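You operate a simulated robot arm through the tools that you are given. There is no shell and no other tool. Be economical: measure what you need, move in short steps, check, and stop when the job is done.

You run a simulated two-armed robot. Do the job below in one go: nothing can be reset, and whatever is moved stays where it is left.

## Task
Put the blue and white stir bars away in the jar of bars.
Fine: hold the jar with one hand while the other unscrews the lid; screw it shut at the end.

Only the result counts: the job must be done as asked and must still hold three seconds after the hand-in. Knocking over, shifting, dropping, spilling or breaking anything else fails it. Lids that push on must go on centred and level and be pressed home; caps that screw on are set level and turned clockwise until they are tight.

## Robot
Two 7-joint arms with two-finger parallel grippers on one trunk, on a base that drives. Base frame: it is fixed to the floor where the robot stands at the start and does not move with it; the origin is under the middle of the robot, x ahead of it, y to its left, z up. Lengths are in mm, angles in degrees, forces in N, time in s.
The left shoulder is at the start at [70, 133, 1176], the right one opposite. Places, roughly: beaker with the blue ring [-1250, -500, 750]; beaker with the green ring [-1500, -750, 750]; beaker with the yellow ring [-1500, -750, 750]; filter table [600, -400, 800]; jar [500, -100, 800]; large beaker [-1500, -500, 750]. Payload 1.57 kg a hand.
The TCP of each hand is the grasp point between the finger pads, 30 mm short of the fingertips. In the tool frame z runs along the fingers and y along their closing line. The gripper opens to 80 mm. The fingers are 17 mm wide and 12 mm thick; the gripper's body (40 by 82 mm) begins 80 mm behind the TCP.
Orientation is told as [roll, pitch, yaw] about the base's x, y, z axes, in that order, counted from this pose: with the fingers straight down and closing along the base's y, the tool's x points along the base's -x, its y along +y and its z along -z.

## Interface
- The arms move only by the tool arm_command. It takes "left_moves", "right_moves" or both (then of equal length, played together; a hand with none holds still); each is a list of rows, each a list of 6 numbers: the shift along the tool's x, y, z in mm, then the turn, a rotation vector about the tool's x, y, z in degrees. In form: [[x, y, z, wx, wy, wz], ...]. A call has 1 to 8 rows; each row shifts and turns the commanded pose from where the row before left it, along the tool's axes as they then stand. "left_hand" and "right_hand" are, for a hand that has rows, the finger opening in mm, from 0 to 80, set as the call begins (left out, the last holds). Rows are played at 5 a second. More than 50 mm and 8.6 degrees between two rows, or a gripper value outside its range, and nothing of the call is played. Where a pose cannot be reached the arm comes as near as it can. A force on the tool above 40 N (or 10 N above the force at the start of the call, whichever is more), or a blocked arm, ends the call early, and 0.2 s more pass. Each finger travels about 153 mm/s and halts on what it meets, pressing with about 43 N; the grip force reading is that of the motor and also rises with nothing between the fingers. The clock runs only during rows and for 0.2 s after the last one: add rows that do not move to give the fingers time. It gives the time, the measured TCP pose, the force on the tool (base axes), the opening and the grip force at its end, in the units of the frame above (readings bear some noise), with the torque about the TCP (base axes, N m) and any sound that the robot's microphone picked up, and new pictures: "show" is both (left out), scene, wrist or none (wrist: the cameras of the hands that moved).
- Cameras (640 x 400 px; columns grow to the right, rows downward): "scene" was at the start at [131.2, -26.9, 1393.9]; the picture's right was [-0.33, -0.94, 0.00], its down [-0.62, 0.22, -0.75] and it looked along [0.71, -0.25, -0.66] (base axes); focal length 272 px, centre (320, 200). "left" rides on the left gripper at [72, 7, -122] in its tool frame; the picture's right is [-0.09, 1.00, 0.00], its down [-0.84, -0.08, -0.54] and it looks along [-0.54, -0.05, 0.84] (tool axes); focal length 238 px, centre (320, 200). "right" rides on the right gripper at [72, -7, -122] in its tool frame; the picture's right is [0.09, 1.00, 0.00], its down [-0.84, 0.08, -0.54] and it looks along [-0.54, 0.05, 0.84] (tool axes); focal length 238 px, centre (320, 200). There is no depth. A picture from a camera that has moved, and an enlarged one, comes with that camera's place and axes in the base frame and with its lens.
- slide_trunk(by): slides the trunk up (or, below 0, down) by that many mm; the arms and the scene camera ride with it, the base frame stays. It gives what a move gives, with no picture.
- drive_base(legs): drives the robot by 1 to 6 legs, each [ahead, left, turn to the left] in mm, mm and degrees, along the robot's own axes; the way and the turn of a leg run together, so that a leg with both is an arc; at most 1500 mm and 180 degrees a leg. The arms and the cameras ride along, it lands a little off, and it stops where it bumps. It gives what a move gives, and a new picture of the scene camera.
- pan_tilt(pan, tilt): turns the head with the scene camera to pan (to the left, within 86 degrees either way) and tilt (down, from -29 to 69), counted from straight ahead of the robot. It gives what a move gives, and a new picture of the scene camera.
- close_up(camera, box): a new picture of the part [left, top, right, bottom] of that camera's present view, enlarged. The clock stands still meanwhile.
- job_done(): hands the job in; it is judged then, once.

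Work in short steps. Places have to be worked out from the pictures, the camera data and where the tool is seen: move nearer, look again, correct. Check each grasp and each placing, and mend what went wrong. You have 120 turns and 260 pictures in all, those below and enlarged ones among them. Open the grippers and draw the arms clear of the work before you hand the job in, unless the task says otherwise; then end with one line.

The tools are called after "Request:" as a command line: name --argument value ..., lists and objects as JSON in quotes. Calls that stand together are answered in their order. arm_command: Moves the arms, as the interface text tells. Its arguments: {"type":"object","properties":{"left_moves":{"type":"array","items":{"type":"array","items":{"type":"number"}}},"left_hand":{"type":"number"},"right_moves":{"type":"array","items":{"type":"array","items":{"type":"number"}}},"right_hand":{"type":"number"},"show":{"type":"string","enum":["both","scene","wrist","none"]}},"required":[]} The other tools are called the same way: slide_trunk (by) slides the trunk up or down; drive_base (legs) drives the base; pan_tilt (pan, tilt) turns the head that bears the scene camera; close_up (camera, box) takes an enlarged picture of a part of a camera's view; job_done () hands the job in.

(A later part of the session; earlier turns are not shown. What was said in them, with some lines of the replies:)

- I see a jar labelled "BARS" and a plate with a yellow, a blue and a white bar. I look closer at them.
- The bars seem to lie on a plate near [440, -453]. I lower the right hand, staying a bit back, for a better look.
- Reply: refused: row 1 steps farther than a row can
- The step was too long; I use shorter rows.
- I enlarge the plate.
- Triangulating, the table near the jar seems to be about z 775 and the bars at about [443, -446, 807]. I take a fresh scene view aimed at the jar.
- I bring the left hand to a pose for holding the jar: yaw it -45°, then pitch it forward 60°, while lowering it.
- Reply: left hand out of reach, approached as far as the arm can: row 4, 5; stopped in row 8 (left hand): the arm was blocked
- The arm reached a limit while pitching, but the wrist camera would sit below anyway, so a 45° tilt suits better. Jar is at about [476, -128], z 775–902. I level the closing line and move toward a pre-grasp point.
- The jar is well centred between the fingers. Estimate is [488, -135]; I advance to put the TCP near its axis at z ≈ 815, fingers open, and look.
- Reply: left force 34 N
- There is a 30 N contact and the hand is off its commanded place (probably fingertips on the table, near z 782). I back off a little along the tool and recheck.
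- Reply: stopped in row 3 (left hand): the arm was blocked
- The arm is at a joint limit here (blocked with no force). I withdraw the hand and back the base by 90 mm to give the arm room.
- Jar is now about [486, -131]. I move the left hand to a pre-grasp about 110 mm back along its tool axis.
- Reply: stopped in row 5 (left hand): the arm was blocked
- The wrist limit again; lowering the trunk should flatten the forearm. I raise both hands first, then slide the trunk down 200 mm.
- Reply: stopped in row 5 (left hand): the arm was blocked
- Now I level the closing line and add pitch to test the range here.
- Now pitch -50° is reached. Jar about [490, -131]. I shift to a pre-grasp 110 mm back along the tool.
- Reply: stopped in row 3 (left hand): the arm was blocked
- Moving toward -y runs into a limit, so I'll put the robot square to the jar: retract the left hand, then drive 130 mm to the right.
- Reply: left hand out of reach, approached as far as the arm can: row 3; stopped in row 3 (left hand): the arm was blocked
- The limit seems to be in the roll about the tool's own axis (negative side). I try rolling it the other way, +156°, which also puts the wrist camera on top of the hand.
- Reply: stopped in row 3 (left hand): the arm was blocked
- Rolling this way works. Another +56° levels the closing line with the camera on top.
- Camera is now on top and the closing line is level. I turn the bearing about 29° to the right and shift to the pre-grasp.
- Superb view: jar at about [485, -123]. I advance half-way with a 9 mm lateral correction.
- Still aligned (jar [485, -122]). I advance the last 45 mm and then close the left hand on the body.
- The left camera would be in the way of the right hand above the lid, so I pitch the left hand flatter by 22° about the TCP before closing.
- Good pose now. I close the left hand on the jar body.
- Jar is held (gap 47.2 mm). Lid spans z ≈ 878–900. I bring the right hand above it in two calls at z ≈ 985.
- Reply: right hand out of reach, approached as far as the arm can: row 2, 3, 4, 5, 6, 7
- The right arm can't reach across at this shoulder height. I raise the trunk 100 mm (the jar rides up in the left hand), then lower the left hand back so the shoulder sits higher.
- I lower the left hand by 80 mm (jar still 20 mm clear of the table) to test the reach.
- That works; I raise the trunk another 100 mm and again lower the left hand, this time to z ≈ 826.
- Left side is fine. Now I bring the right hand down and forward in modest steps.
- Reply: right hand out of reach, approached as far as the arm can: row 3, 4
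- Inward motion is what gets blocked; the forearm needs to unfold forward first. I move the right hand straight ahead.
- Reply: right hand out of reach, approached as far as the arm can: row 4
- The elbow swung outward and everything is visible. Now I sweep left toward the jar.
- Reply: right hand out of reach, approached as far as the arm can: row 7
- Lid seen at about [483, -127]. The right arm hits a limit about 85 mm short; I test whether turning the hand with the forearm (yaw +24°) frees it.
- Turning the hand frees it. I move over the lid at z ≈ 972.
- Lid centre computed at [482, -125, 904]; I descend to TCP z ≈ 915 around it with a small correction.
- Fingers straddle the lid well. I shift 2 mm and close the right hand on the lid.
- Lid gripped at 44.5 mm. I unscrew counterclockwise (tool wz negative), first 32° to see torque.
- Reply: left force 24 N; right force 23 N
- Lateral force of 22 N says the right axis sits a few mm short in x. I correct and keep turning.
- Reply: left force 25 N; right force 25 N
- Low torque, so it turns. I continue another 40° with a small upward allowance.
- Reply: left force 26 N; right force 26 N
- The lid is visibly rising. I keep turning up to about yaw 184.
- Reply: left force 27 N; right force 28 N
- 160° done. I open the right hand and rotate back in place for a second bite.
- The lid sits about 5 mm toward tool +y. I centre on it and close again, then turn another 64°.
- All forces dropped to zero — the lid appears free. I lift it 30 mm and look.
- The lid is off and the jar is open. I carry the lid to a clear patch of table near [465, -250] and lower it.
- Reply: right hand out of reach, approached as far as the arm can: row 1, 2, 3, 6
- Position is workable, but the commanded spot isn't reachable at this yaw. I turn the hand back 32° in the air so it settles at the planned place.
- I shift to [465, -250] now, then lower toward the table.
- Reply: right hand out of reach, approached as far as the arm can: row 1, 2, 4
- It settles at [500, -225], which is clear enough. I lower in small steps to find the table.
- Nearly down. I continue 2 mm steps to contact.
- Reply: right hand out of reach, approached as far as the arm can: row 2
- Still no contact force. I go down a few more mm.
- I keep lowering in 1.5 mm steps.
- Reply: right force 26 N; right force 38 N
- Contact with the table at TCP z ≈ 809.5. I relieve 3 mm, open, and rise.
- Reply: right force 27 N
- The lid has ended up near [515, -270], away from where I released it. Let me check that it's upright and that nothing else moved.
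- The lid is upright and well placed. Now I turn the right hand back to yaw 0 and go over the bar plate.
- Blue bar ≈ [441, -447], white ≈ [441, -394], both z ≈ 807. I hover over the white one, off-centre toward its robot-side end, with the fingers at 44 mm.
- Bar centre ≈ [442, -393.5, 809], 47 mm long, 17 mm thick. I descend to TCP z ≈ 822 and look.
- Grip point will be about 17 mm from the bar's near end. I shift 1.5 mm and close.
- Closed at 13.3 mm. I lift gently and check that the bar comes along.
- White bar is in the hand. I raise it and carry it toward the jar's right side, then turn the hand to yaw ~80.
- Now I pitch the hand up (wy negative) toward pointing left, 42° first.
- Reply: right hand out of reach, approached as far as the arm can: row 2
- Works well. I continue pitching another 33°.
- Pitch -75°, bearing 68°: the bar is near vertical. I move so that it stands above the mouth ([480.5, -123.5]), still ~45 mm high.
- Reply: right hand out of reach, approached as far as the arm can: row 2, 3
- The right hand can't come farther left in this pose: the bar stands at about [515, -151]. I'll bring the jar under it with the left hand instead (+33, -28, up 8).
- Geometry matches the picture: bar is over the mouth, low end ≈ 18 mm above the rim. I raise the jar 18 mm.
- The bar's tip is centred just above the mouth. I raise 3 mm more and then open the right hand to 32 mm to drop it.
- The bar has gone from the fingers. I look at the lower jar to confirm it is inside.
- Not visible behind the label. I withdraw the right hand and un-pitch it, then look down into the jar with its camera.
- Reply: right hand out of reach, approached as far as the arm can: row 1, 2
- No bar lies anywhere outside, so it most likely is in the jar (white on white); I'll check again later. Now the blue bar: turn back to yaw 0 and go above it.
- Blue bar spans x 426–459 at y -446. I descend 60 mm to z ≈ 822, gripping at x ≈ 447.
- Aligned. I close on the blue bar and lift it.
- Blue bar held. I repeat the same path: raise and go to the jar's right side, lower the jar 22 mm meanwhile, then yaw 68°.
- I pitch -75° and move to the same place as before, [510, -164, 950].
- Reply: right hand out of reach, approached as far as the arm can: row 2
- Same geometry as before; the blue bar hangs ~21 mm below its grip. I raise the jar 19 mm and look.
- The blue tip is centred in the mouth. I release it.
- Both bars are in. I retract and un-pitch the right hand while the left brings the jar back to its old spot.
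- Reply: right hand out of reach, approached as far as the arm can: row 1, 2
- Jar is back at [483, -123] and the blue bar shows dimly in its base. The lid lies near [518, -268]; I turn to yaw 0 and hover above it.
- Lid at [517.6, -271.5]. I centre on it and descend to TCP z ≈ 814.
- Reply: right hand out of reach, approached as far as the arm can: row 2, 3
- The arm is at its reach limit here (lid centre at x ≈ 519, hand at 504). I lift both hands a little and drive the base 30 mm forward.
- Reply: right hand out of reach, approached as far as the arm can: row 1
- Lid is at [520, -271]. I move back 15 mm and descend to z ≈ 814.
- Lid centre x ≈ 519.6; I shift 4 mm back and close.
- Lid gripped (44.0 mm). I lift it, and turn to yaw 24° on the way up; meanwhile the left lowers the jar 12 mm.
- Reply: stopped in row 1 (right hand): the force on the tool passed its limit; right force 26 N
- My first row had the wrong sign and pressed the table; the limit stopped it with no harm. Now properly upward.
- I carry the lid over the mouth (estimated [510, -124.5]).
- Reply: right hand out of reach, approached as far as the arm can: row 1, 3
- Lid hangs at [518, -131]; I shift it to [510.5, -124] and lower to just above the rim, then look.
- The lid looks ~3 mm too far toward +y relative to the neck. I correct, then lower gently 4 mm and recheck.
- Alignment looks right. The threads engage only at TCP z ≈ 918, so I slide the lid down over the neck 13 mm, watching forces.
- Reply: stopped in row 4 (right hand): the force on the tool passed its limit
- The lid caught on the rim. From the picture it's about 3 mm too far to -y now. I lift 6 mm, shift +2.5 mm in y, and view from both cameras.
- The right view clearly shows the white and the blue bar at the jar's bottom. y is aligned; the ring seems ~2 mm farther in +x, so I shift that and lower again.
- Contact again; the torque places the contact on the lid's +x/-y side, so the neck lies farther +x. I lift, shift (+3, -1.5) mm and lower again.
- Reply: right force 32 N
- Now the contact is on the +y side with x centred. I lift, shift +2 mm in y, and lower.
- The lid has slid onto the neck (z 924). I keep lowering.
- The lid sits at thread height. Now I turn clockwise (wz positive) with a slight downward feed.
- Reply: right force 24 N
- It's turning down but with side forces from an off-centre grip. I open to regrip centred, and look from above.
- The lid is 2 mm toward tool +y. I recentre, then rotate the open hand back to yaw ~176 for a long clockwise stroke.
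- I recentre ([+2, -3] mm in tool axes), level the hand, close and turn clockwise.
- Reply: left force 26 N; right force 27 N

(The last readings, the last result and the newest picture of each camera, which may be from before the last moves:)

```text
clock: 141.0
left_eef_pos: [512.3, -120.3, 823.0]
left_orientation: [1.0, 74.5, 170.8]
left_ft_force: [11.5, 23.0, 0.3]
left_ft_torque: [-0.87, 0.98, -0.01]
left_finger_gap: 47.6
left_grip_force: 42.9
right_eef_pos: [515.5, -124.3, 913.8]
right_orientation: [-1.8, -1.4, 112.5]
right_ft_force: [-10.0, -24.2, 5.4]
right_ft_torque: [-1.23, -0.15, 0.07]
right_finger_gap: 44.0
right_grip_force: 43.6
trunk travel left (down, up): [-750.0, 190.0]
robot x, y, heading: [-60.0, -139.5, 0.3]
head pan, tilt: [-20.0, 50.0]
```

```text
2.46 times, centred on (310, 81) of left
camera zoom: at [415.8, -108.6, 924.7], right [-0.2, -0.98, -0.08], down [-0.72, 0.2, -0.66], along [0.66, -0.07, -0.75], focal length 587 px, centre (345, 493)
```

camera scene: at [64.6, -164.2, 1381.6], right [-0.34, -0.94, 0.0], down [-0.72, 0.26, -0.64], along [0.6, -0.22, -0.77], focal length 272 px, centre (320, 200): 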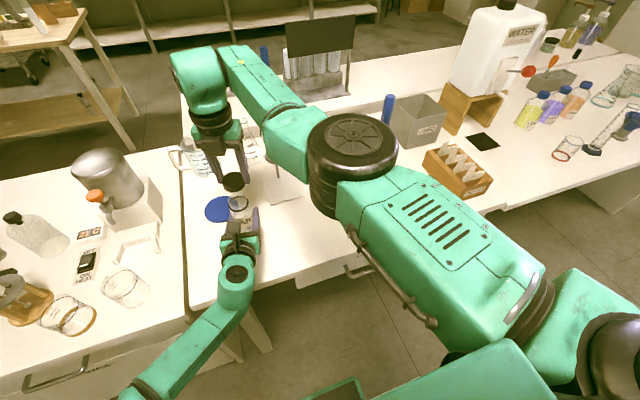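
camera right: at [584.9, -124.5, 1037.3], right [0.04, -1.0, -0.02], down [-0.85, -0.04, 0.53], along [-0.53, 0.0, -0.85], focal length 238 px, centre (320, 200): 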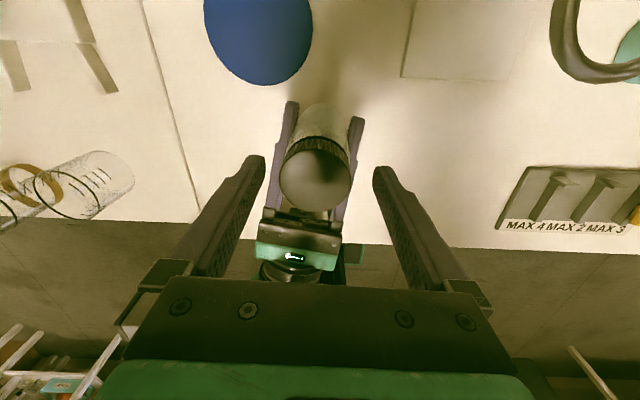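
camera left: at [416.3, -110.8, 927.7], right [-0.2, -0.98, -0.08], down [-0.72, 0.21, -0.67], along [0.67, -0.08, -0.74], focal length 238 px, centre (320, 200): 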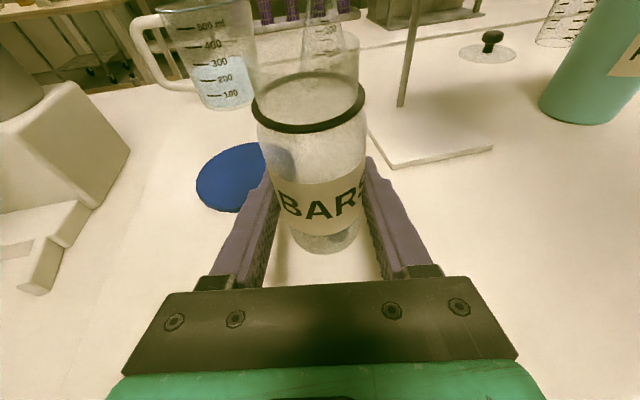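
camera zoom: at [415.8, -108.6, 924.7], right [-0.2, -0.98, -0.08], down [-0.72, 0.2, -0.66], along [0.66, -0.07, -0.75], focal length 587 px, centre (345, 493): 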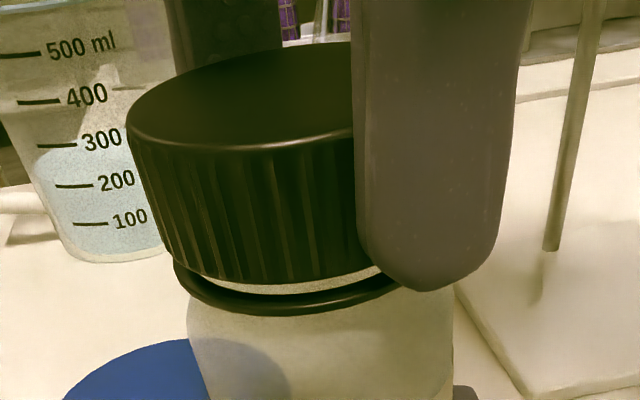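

My leveling sign was wrong (tilt grew to 2.3°), causing the side forces. I open, level the hand properly, and look.

Request:
arm_command --right_moves '[[0, 0, 0, 0, 0, 0], [0, 0, 0, 0, 0, 0], [0, 0, 0, -1.8, 1.4, 0], [0, 0, 0, 0, 0, 0]]' --right_hand 74 --show "wrist"

Request:
close_up --camera "right" --box '[240, 120, 400, 220]'

Request:
close_up --camera "left" --box '[180, 0, 440, 162]'

```text
clock: 142.0
left_eef_pos: [510.7, -122.0, 822.8]
left_orientation: [1.4, 74.4, 170.7]
left_ft_force: [0.5, 0.1, 1.2]
left_ft_torque: [0.01, 0.02, 0.02]
left_finger_gap: 47.8
left_grip_force: 43.4
right_eef_pos: [512.2, -124.1, 913.7]
right_orientation: [-0.3, -0.3, 112.6]
right_ft_force: [0.4, 0.7, 0.9]
right_ft_torque: [-0.01, 0.03, 0.05]
right_finger_gap: 73.8
right_grip_force: 0.0
right hand out of reach, approached as far as the arm can: row 3
trunk travel left (down, up): [-750.0, 190.0]
robot x, y, heading: [-58.8, -140.7, 0.2]
head pan, tilt: [-20.0, 50.0]
camera right: at [546.0, -187.5, 1034.7], right [-0.88, -0.47, -0.01], down [-0.39, 0.74, 0.55], along [-0.25, 0.49, -0.84], focal length 238 px, centre (320, 200)
```

right: 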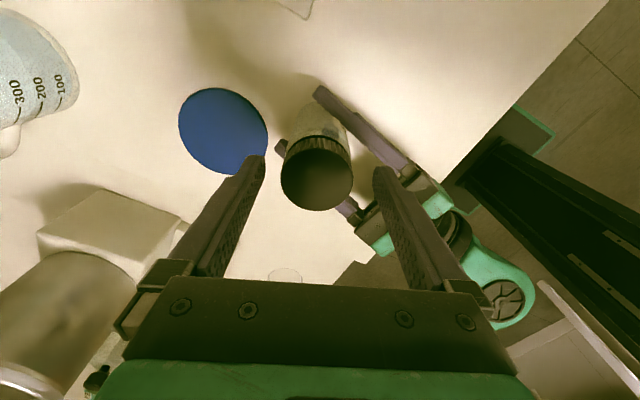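

```text
4.00 times, centred on (320, 170) of right
camera zoom: at [546.0, -187.5, 1034.7], right [-0.88, -0.47, -0.01], down [-0.39, 0.74, 0.55], along [-0.25, 0.49, -0.84], focal length 953 px, centre (320, 320)
```

zoom: 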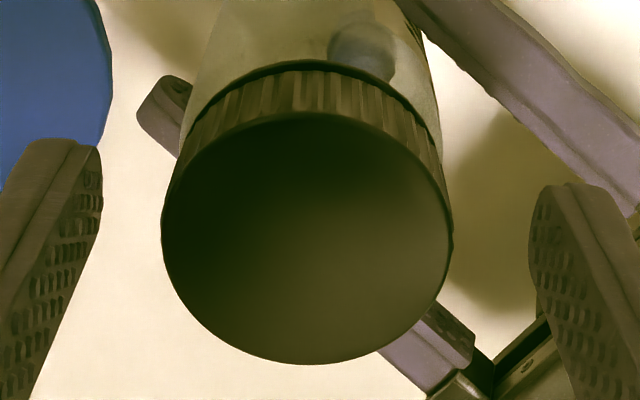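

```text
2.46 times, centred on (310, 81) of left
camera zoom: at [415.3, -110.2, 924.7], right [-0.21, -0.98, -0.08], down [-0.72, 0.21, -0.66], along [0.66, -0.08, -0.75], focal length 587 px, centre (345, 493)
```

zoom: 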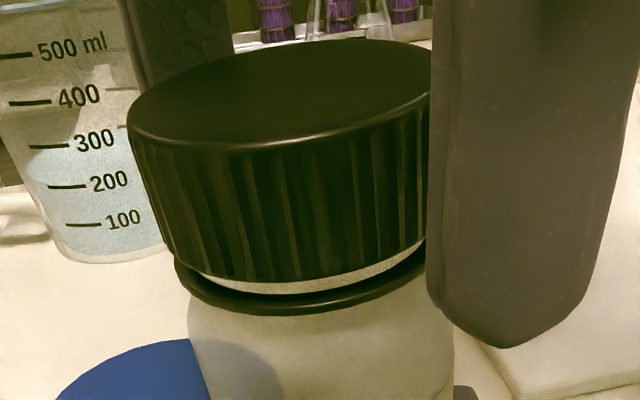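

Level now, and the gap under the lid is small. I recentre ([+2.5, -2]), close, and turn clockwise about 64°.

Request:
arm_command --right_moves '[[2.5, -2, 0, 0, 0, 0], [0, 0, 0, 0, 0, 0]]' --show "none"

Request:
arm_command --right_moves '[[0, 0, 0, 0, 0, 0], [0, 0, 0, 0, 0, 0], [0, 0, 0, 0, 0, 0]]' --right_hand 0 --show "none"

Request:
arm_command --right_moves '[[0, 0, 0.1, 0, 0, 8], [0, 0, 0.1, 0, 0, 8], [0, 0, 0.1, 0, 0, 8], [0, 0, 0.1, 0, 0, 8], [0, 0, 0.1, 0, 0, 8], [0, 0, 0.1, 0, 0, 8], [0, 0, 0.1, 0, 0, 8], [0, 0, 0.1, 0, 0, 8]]' --show "none"

Request:
close_up --camera "left" --box '[180, 0, 440, 162]'

```text
clock: 142.6
left_eef_pos: [510.8, -123.6, 823.6]
left_orientation: [1.4, 74.5, 170.8]
left_ft_force: [-0.5, -1.3, 2.1]
left_ft_torque: [0.04, 0.02, 0.02]
left_finger_gap: 47.8
left_grip_force: 42.8
right_eef_pos: [513.7, -128.1, 914.3]
right_orientation: [-0.2, -0.3, 112.6]
right_ft_force: [1.0, 1.0, 0.0]
right_ft_torque: [0.03, -0.01, 0.0]
right_finger_gap: 74.3
right_grip_force: 0.0
trunk travel left (down, up): [-750.0, 190.0]
robot x, y, heading: [-63.2, -142.1, 0.1]
head pan, tilt: [-20.0, 50.0]
```

```text
clock: 143.4
left_eef_pos: [510.9, -124.4, 822.5]
left_orientation: [1.4, 74.5, 170.7]
left_ft_force: [-14.5, -2.7, 3.5]
left_ft_torque: [0.02, -1.01, 0.0]
left_finger_gap: 47.5
left_grip_force: 42.8
right_eef_pos: [514.8, -127.2, 915.1]
right_orientation: [-0.5, -0.2, 112.6]
right_ft_force: [15.3, 3.0, -1.7]
right_ft_torque: [0.19, -0.44, -0.06]
right_finger_gap: 44.4
right_grip_force: 42.9
trunk travel left (down, up): [-750.0, 190.0]
robot x, y, heading: [-58.8, -140.5, -0.2]
head pan, tilt: [-20.0, 50.0]
```

```text
clock: 145.2
left_eef_pos: [511.6, -121.0, 822.9]
left_orientation: [1.2, 74.3, 171.0]
left_ft_force: [7.2, 11.3, -0.8]
left_ft_torque: [-0.64, 0.5, -0.57]
left_finger_gap: 47.9
left_grip_force: 43.0
right_eef_pos: [513.6, -127.4, 912.8]
right_orientation: [0.2, -0.2, 48.5]
right_ft_force: [-7.1, -10.6, 1.9]
right_ft_torque: [-0.27, 0.22, 0.65]
right_finger_gap: 44.2
right_grip_force: 43.4
trunk travel left (down, up): [-750.0, 190.0]
robot x, y, heading: [-57.3, -139.8, 0.1]
head pan, tilt: [-20.0, 50.0]
```

```text
2.46 times, centred on (310, 81) of left
camera zoom: at [415.9, -108.8, 924.7], right [-0.2, -0.98, -0.08], down [-0.72, 0.21, -0.66], along [0.66, -0.07, -0.75], focal length 587 px, centre (345, 493)
```

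zoom: 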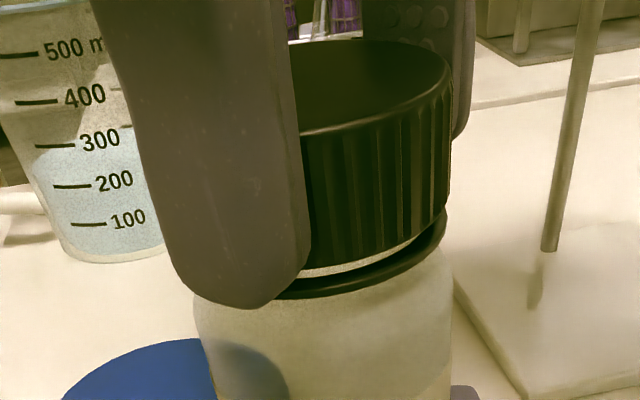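

The torque has risen to 0.65 N m: it's tightening. I turn a bit more.

Request:
arm_command --right_moves '[[0, 0, 0, 0, 0, 6], [0, 0, 0, 0, 0, 6], [0, 0, 0, 0, 0, 6]]' --show "wrist"

Request:
close_up --camera "left" --box '[180, 0, 440, 162]'

```text
clock: 146.0
left_eef_pos: [511.4, -122.7, 823.3]
left_orientation: [1.4, 74.5, 170.9]
left_ft_force: [10.2, 13.9, -0.9]
left_ft_torque: [-0.77, 0.58, -0.9]
left_finger_gap: 48.2
left_grip_force: 43.3
right_eef_pos: [513.3, -125.7, 912.5]
right_orientation: [0.2, -0.3, 30.6]
right_ft_force: [-11.1, -13.9, 2.9]
right_ft_torque: [-0.43, 0.36, 0.99]
right_finger_gap: 44.4
right_grip_force: 43.4
trunk travel left (down, up): [-750.0, 190.0]
robot x, y, heading: [-62.1, -139.3, 0.2]
head pan, tilt: [-20.0, 50.0]
camera right: at [455.1, -168.9, 1034.0], right [-0.59, 0.81, 0.0], down [0.68, 0.49, 0.55], along [0.44, 0.32, -0.84], focal length 238 px, centre (320, 200)
```

right: 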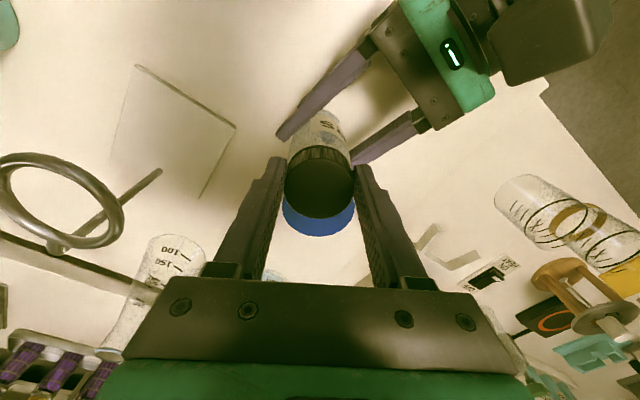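

```text
2.46 times, centred on (310, 81) of left
camera zoom: at [415.6, -109.3, 924.8], right [-0.2, -0.98, -0.08], down [-0.72, 0.21, -0.66], along [0.66, -0.08, -0.75], focal length 587 px, centre (345, 493)
```

zoom: 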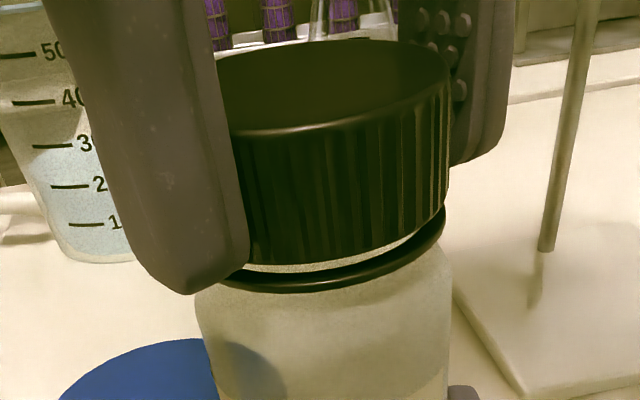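

About 1 N m: tight, and the gap looks as at the start. I release the right hand and lift it clear.

Request:
arm_command --right_moves '[[0, 0, 0, 0, 0, 0], [0, 0, 0, 0, 0, 0], [0, 0, -30, 0, 0, 0], [0, 0, -45, 0, 0, 0], [0, 0, -45, 0, 0, 0], [0, 0, 0, 0, 0, 0]]' --right_hand 74 --show "both"

Request:
close_up --camera "left" --box '[200, 0, 440, 260]'

```text
clock: 147.4
left_eef_pos: [511.4, -123.2, 824.8]
left_orientation: [1.3, 74.4, 170.7]
left_ft_force: [-1.4, 1.0, 2.0]
left_ft_torque: [0.03, 0.0, 0.02]
left_finger_gap: 47.9
left_grip_force: 43.0
right_eef_pos: [512.2, -127.3, 1033.9]
right_orientation: [0.3, -0.2, 30.6]
right_ft_force: [0.2, -0.3, 0.6]
right_ft_torque: [0.02, -0.01, 0.01]
right_finger_gap: 74.0
right_grip_force: 0.0
trunk travel left (down, up): [-750.0, 190.0]
robot x, y, heading: [-57.4, -137.3, -0.1]
head pan, tilt: [-20.0, 50.0]
camera scene: at [64.3, -164.3, 1381.7], right [-0.34, -0.94, 0.0], down [-0.72, 0.26, -0.64], along [0.6, -0.22, -0.77], focal length 272 px, centre (320, 200)
camera right: at [453.9, -169.4, 1154.9], right [-0.59, 0.81, 0.0], down [0.68, 0.49, 0.55], along [0.44, 0.32, -0.84], focal length 238 px, centre (320, 200)
```

scene: 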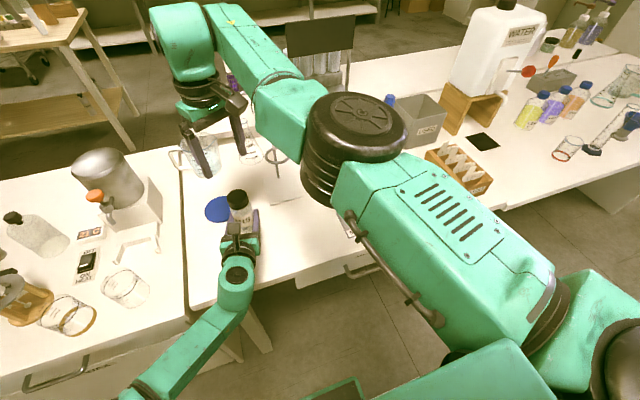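
right: 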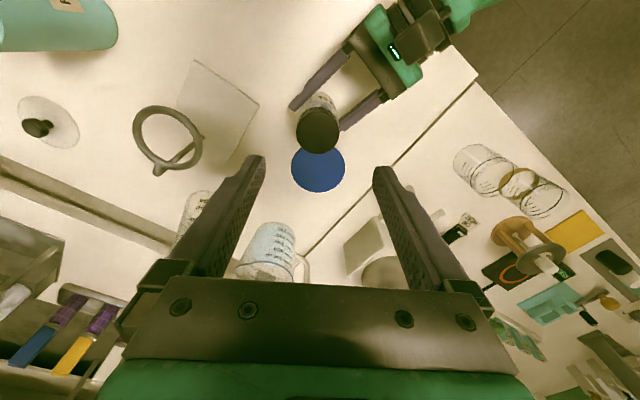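

```text
1.54 times, centred on (320, 130) of left
camera zoom: at [415.5, -109.9, 924.7], right [-0.21, -0.98, -0.08], down [-0.72, 0.21, -0.66], along [0.66, -0.08, -0.75], focal length 367 px, centre (320, 308)
```

zoom: 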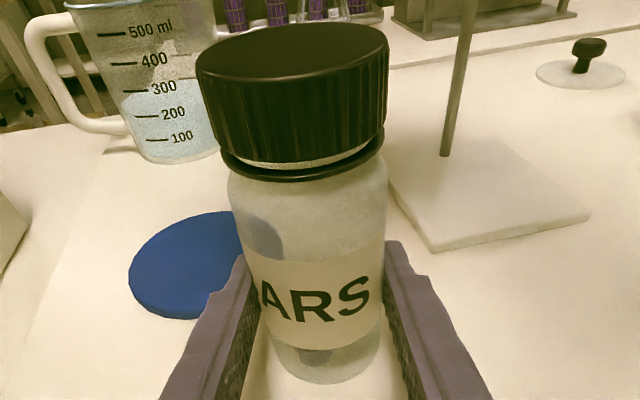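

The jar slipped slightly in the left fingers at the end, so the lid is tight. Left shows +2 N of table support; I open it and withdraw straight back.

Request:
arm_command --left_moves '[[0, 0, 0, 0, 0, 0], [0, 0, 0, 0, 0, 0], [0, 0, 0, 0, 0, 0], [0, 0, -25, 0, 0, 0], [0, 0, -40, 0, 0, 0], [0, 0, -45, 0, 0, 0], [0, 0, -45, 0, 0, 0], [0, 0, 0, 0, 0, 0]]' --left_hand 80 --show "both"

Request:
close_up --camera "scene" --box '[180, 160, 320, 260]'

```text
clock: 149.2
left_eef_pos: [365.6, -94.4, 864.5]
left_orientation: [1.3, 74.4, 170.7]
left_ft_force: [0.5, 0.2, 0.2]
left_ft_torque: [-0.01, 0.0, 0.02]
left_finger_gap: 80.0
left_grip_force: 0.1
right_eef_pos: [512.4, -127.4, 1033.0]
right_orientation: [0.4, -0.2, 30.6]
right_ft_force: [-0.5, 0.1, 0.3]
right_ft_torque: [0.01, -0.02, -0.01]
right_finger_gap: 74.2
right_grip_force: 0.1
trunk travel left (down, up): [-750.0, 190.0]
robot x, y, heading: [-59.9, -133.8, 0.1]
head pan, tilt: [-20.0, 50.0]
camera scene: at [65.3, -164.5, 1381.5], right [-0.34, -0.94, 0.0], down [-0.72, 0.26, -0.64], along [0.6, -0.22, -0.77], focal length 272 px, centre (320, 200)
camera left: at [269.0, -81.9, 965.4], right [-0.21, -0.98, -0.08], down [-0.72, 0.21, -0.66], along [0.66, -0.08, -0.75], focal length 238 px, centre (320, 200)
```

scene: 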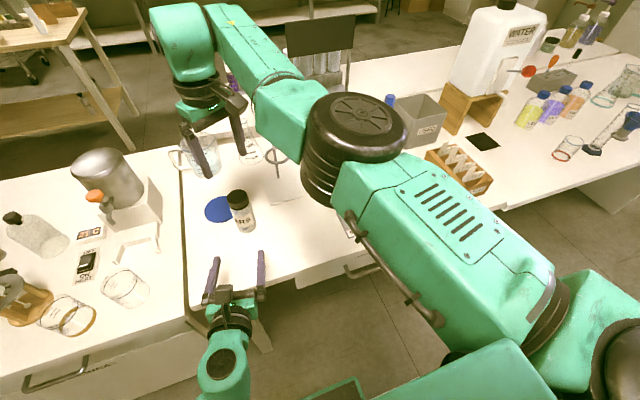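
left: 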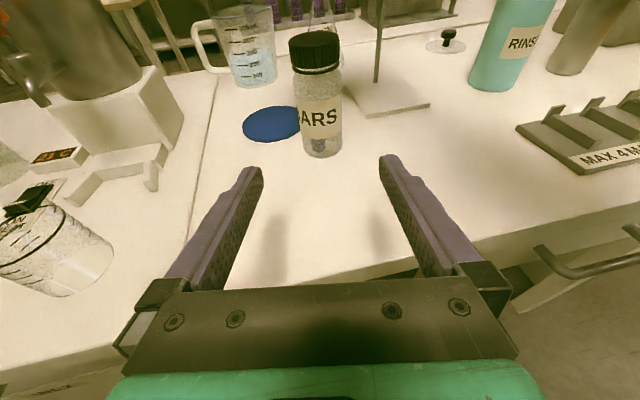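

```text
4.00 times, centred on (250, 210) of scene
camera zoom: at [65.3, -164.5, 1381.5], right [-0.34, -0.94, 0.0], down [-0.72, 0.26, -0.64], along [0.6, -0.22, -0.77], focal length 1090 px, centre (600, 160)
```

zoom: 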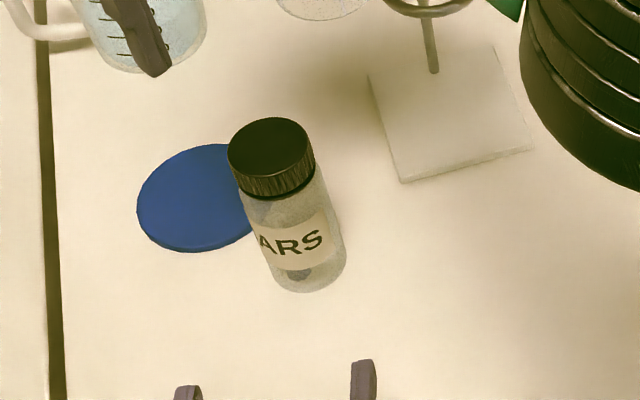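

The jar stands upright by itself. I inspect the lid's fit once more.

Request:
close_up --camera "left" --box '[270, 20, 370, 170]'

```text
2.67 times, centred on (320, 95) of left
camera zoom: at [269.0, -81.9, 965.4], right [-0.21, -0.98, -0.08], down [-0.72, 0.21, -0.66], along [0.66, -0.08, -0.75], focal length 636 px, centre (320, 480)
```

zoom: 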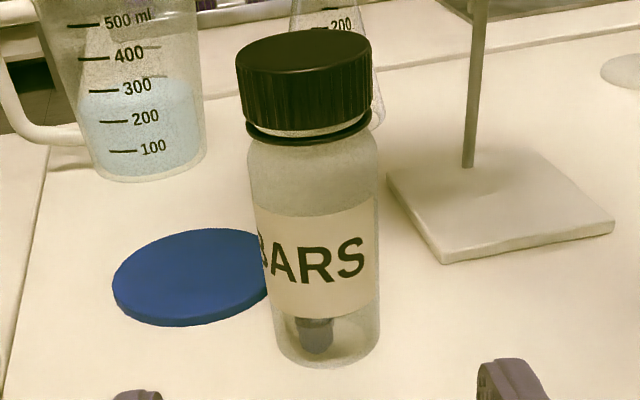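

Lid is level and seated as it was at the start, bars inside. I raise the right hand a bit more clear and hand in.

Request:
arm_command --right_moves '[[0, 0, -30, 0, 0, 0], [0, 0, -30, 0, 0, 0], [0, 0, 0, 0, 0, 0]]' --show "scene"

```text
clock: 150.0
left_eef_pos: [364.7, -94.5, 862.5]
left_orientation: [1.4, 74.4, 170.8]
left_ft_force: [0.2, 0.5, -0.4]
left_ft_torque: [0.0, -0.03, 0.01]
left_finger_gap: 80.2
left_grip_force: 0.0
right_eef_pos: [503.9, -131.8, 1093.1]
right_orientation: [0.3, -0.3, 30.6]
right_ft_force: [0.1, -0.1, -0.1]
right_ft_torque: [0.04, 0.0, -0.04]
right_finger_gap: 73.9
right_grip_force: 0.1
right hand out of reach, approached as far as the arm can: row 1, 2
trunk travel left (down, up): [-750.0, 190.0]
robot x, y, heading: [-59.7, -137.2, 0.2]
head pan, tilt: [-20.0, 50.0]
camera scene: at [64.9, -164.1, 1381.6], right [-0.34, -0.94, 0.0], down [-0.72, 0.26, -0.64], along [0.6, -0.22, -0.77], focal length 272 px, centre (320, 200)
```

scene: 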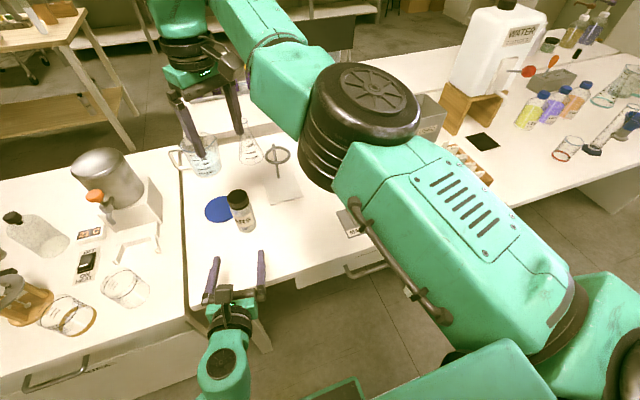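

Everything is clear: jar closed with both bars inside, hands open and away. I hand the job in.

Request:
job_done

```text
The job is handed in.
```

The blue and white stir bars are in the jar, and the lid is screwed tight (about 1 N m at the last turn). The jar stands upright on the bench about 30 mm ahead of where it started; I saw nothing else shifted, and both hands are open and clear.
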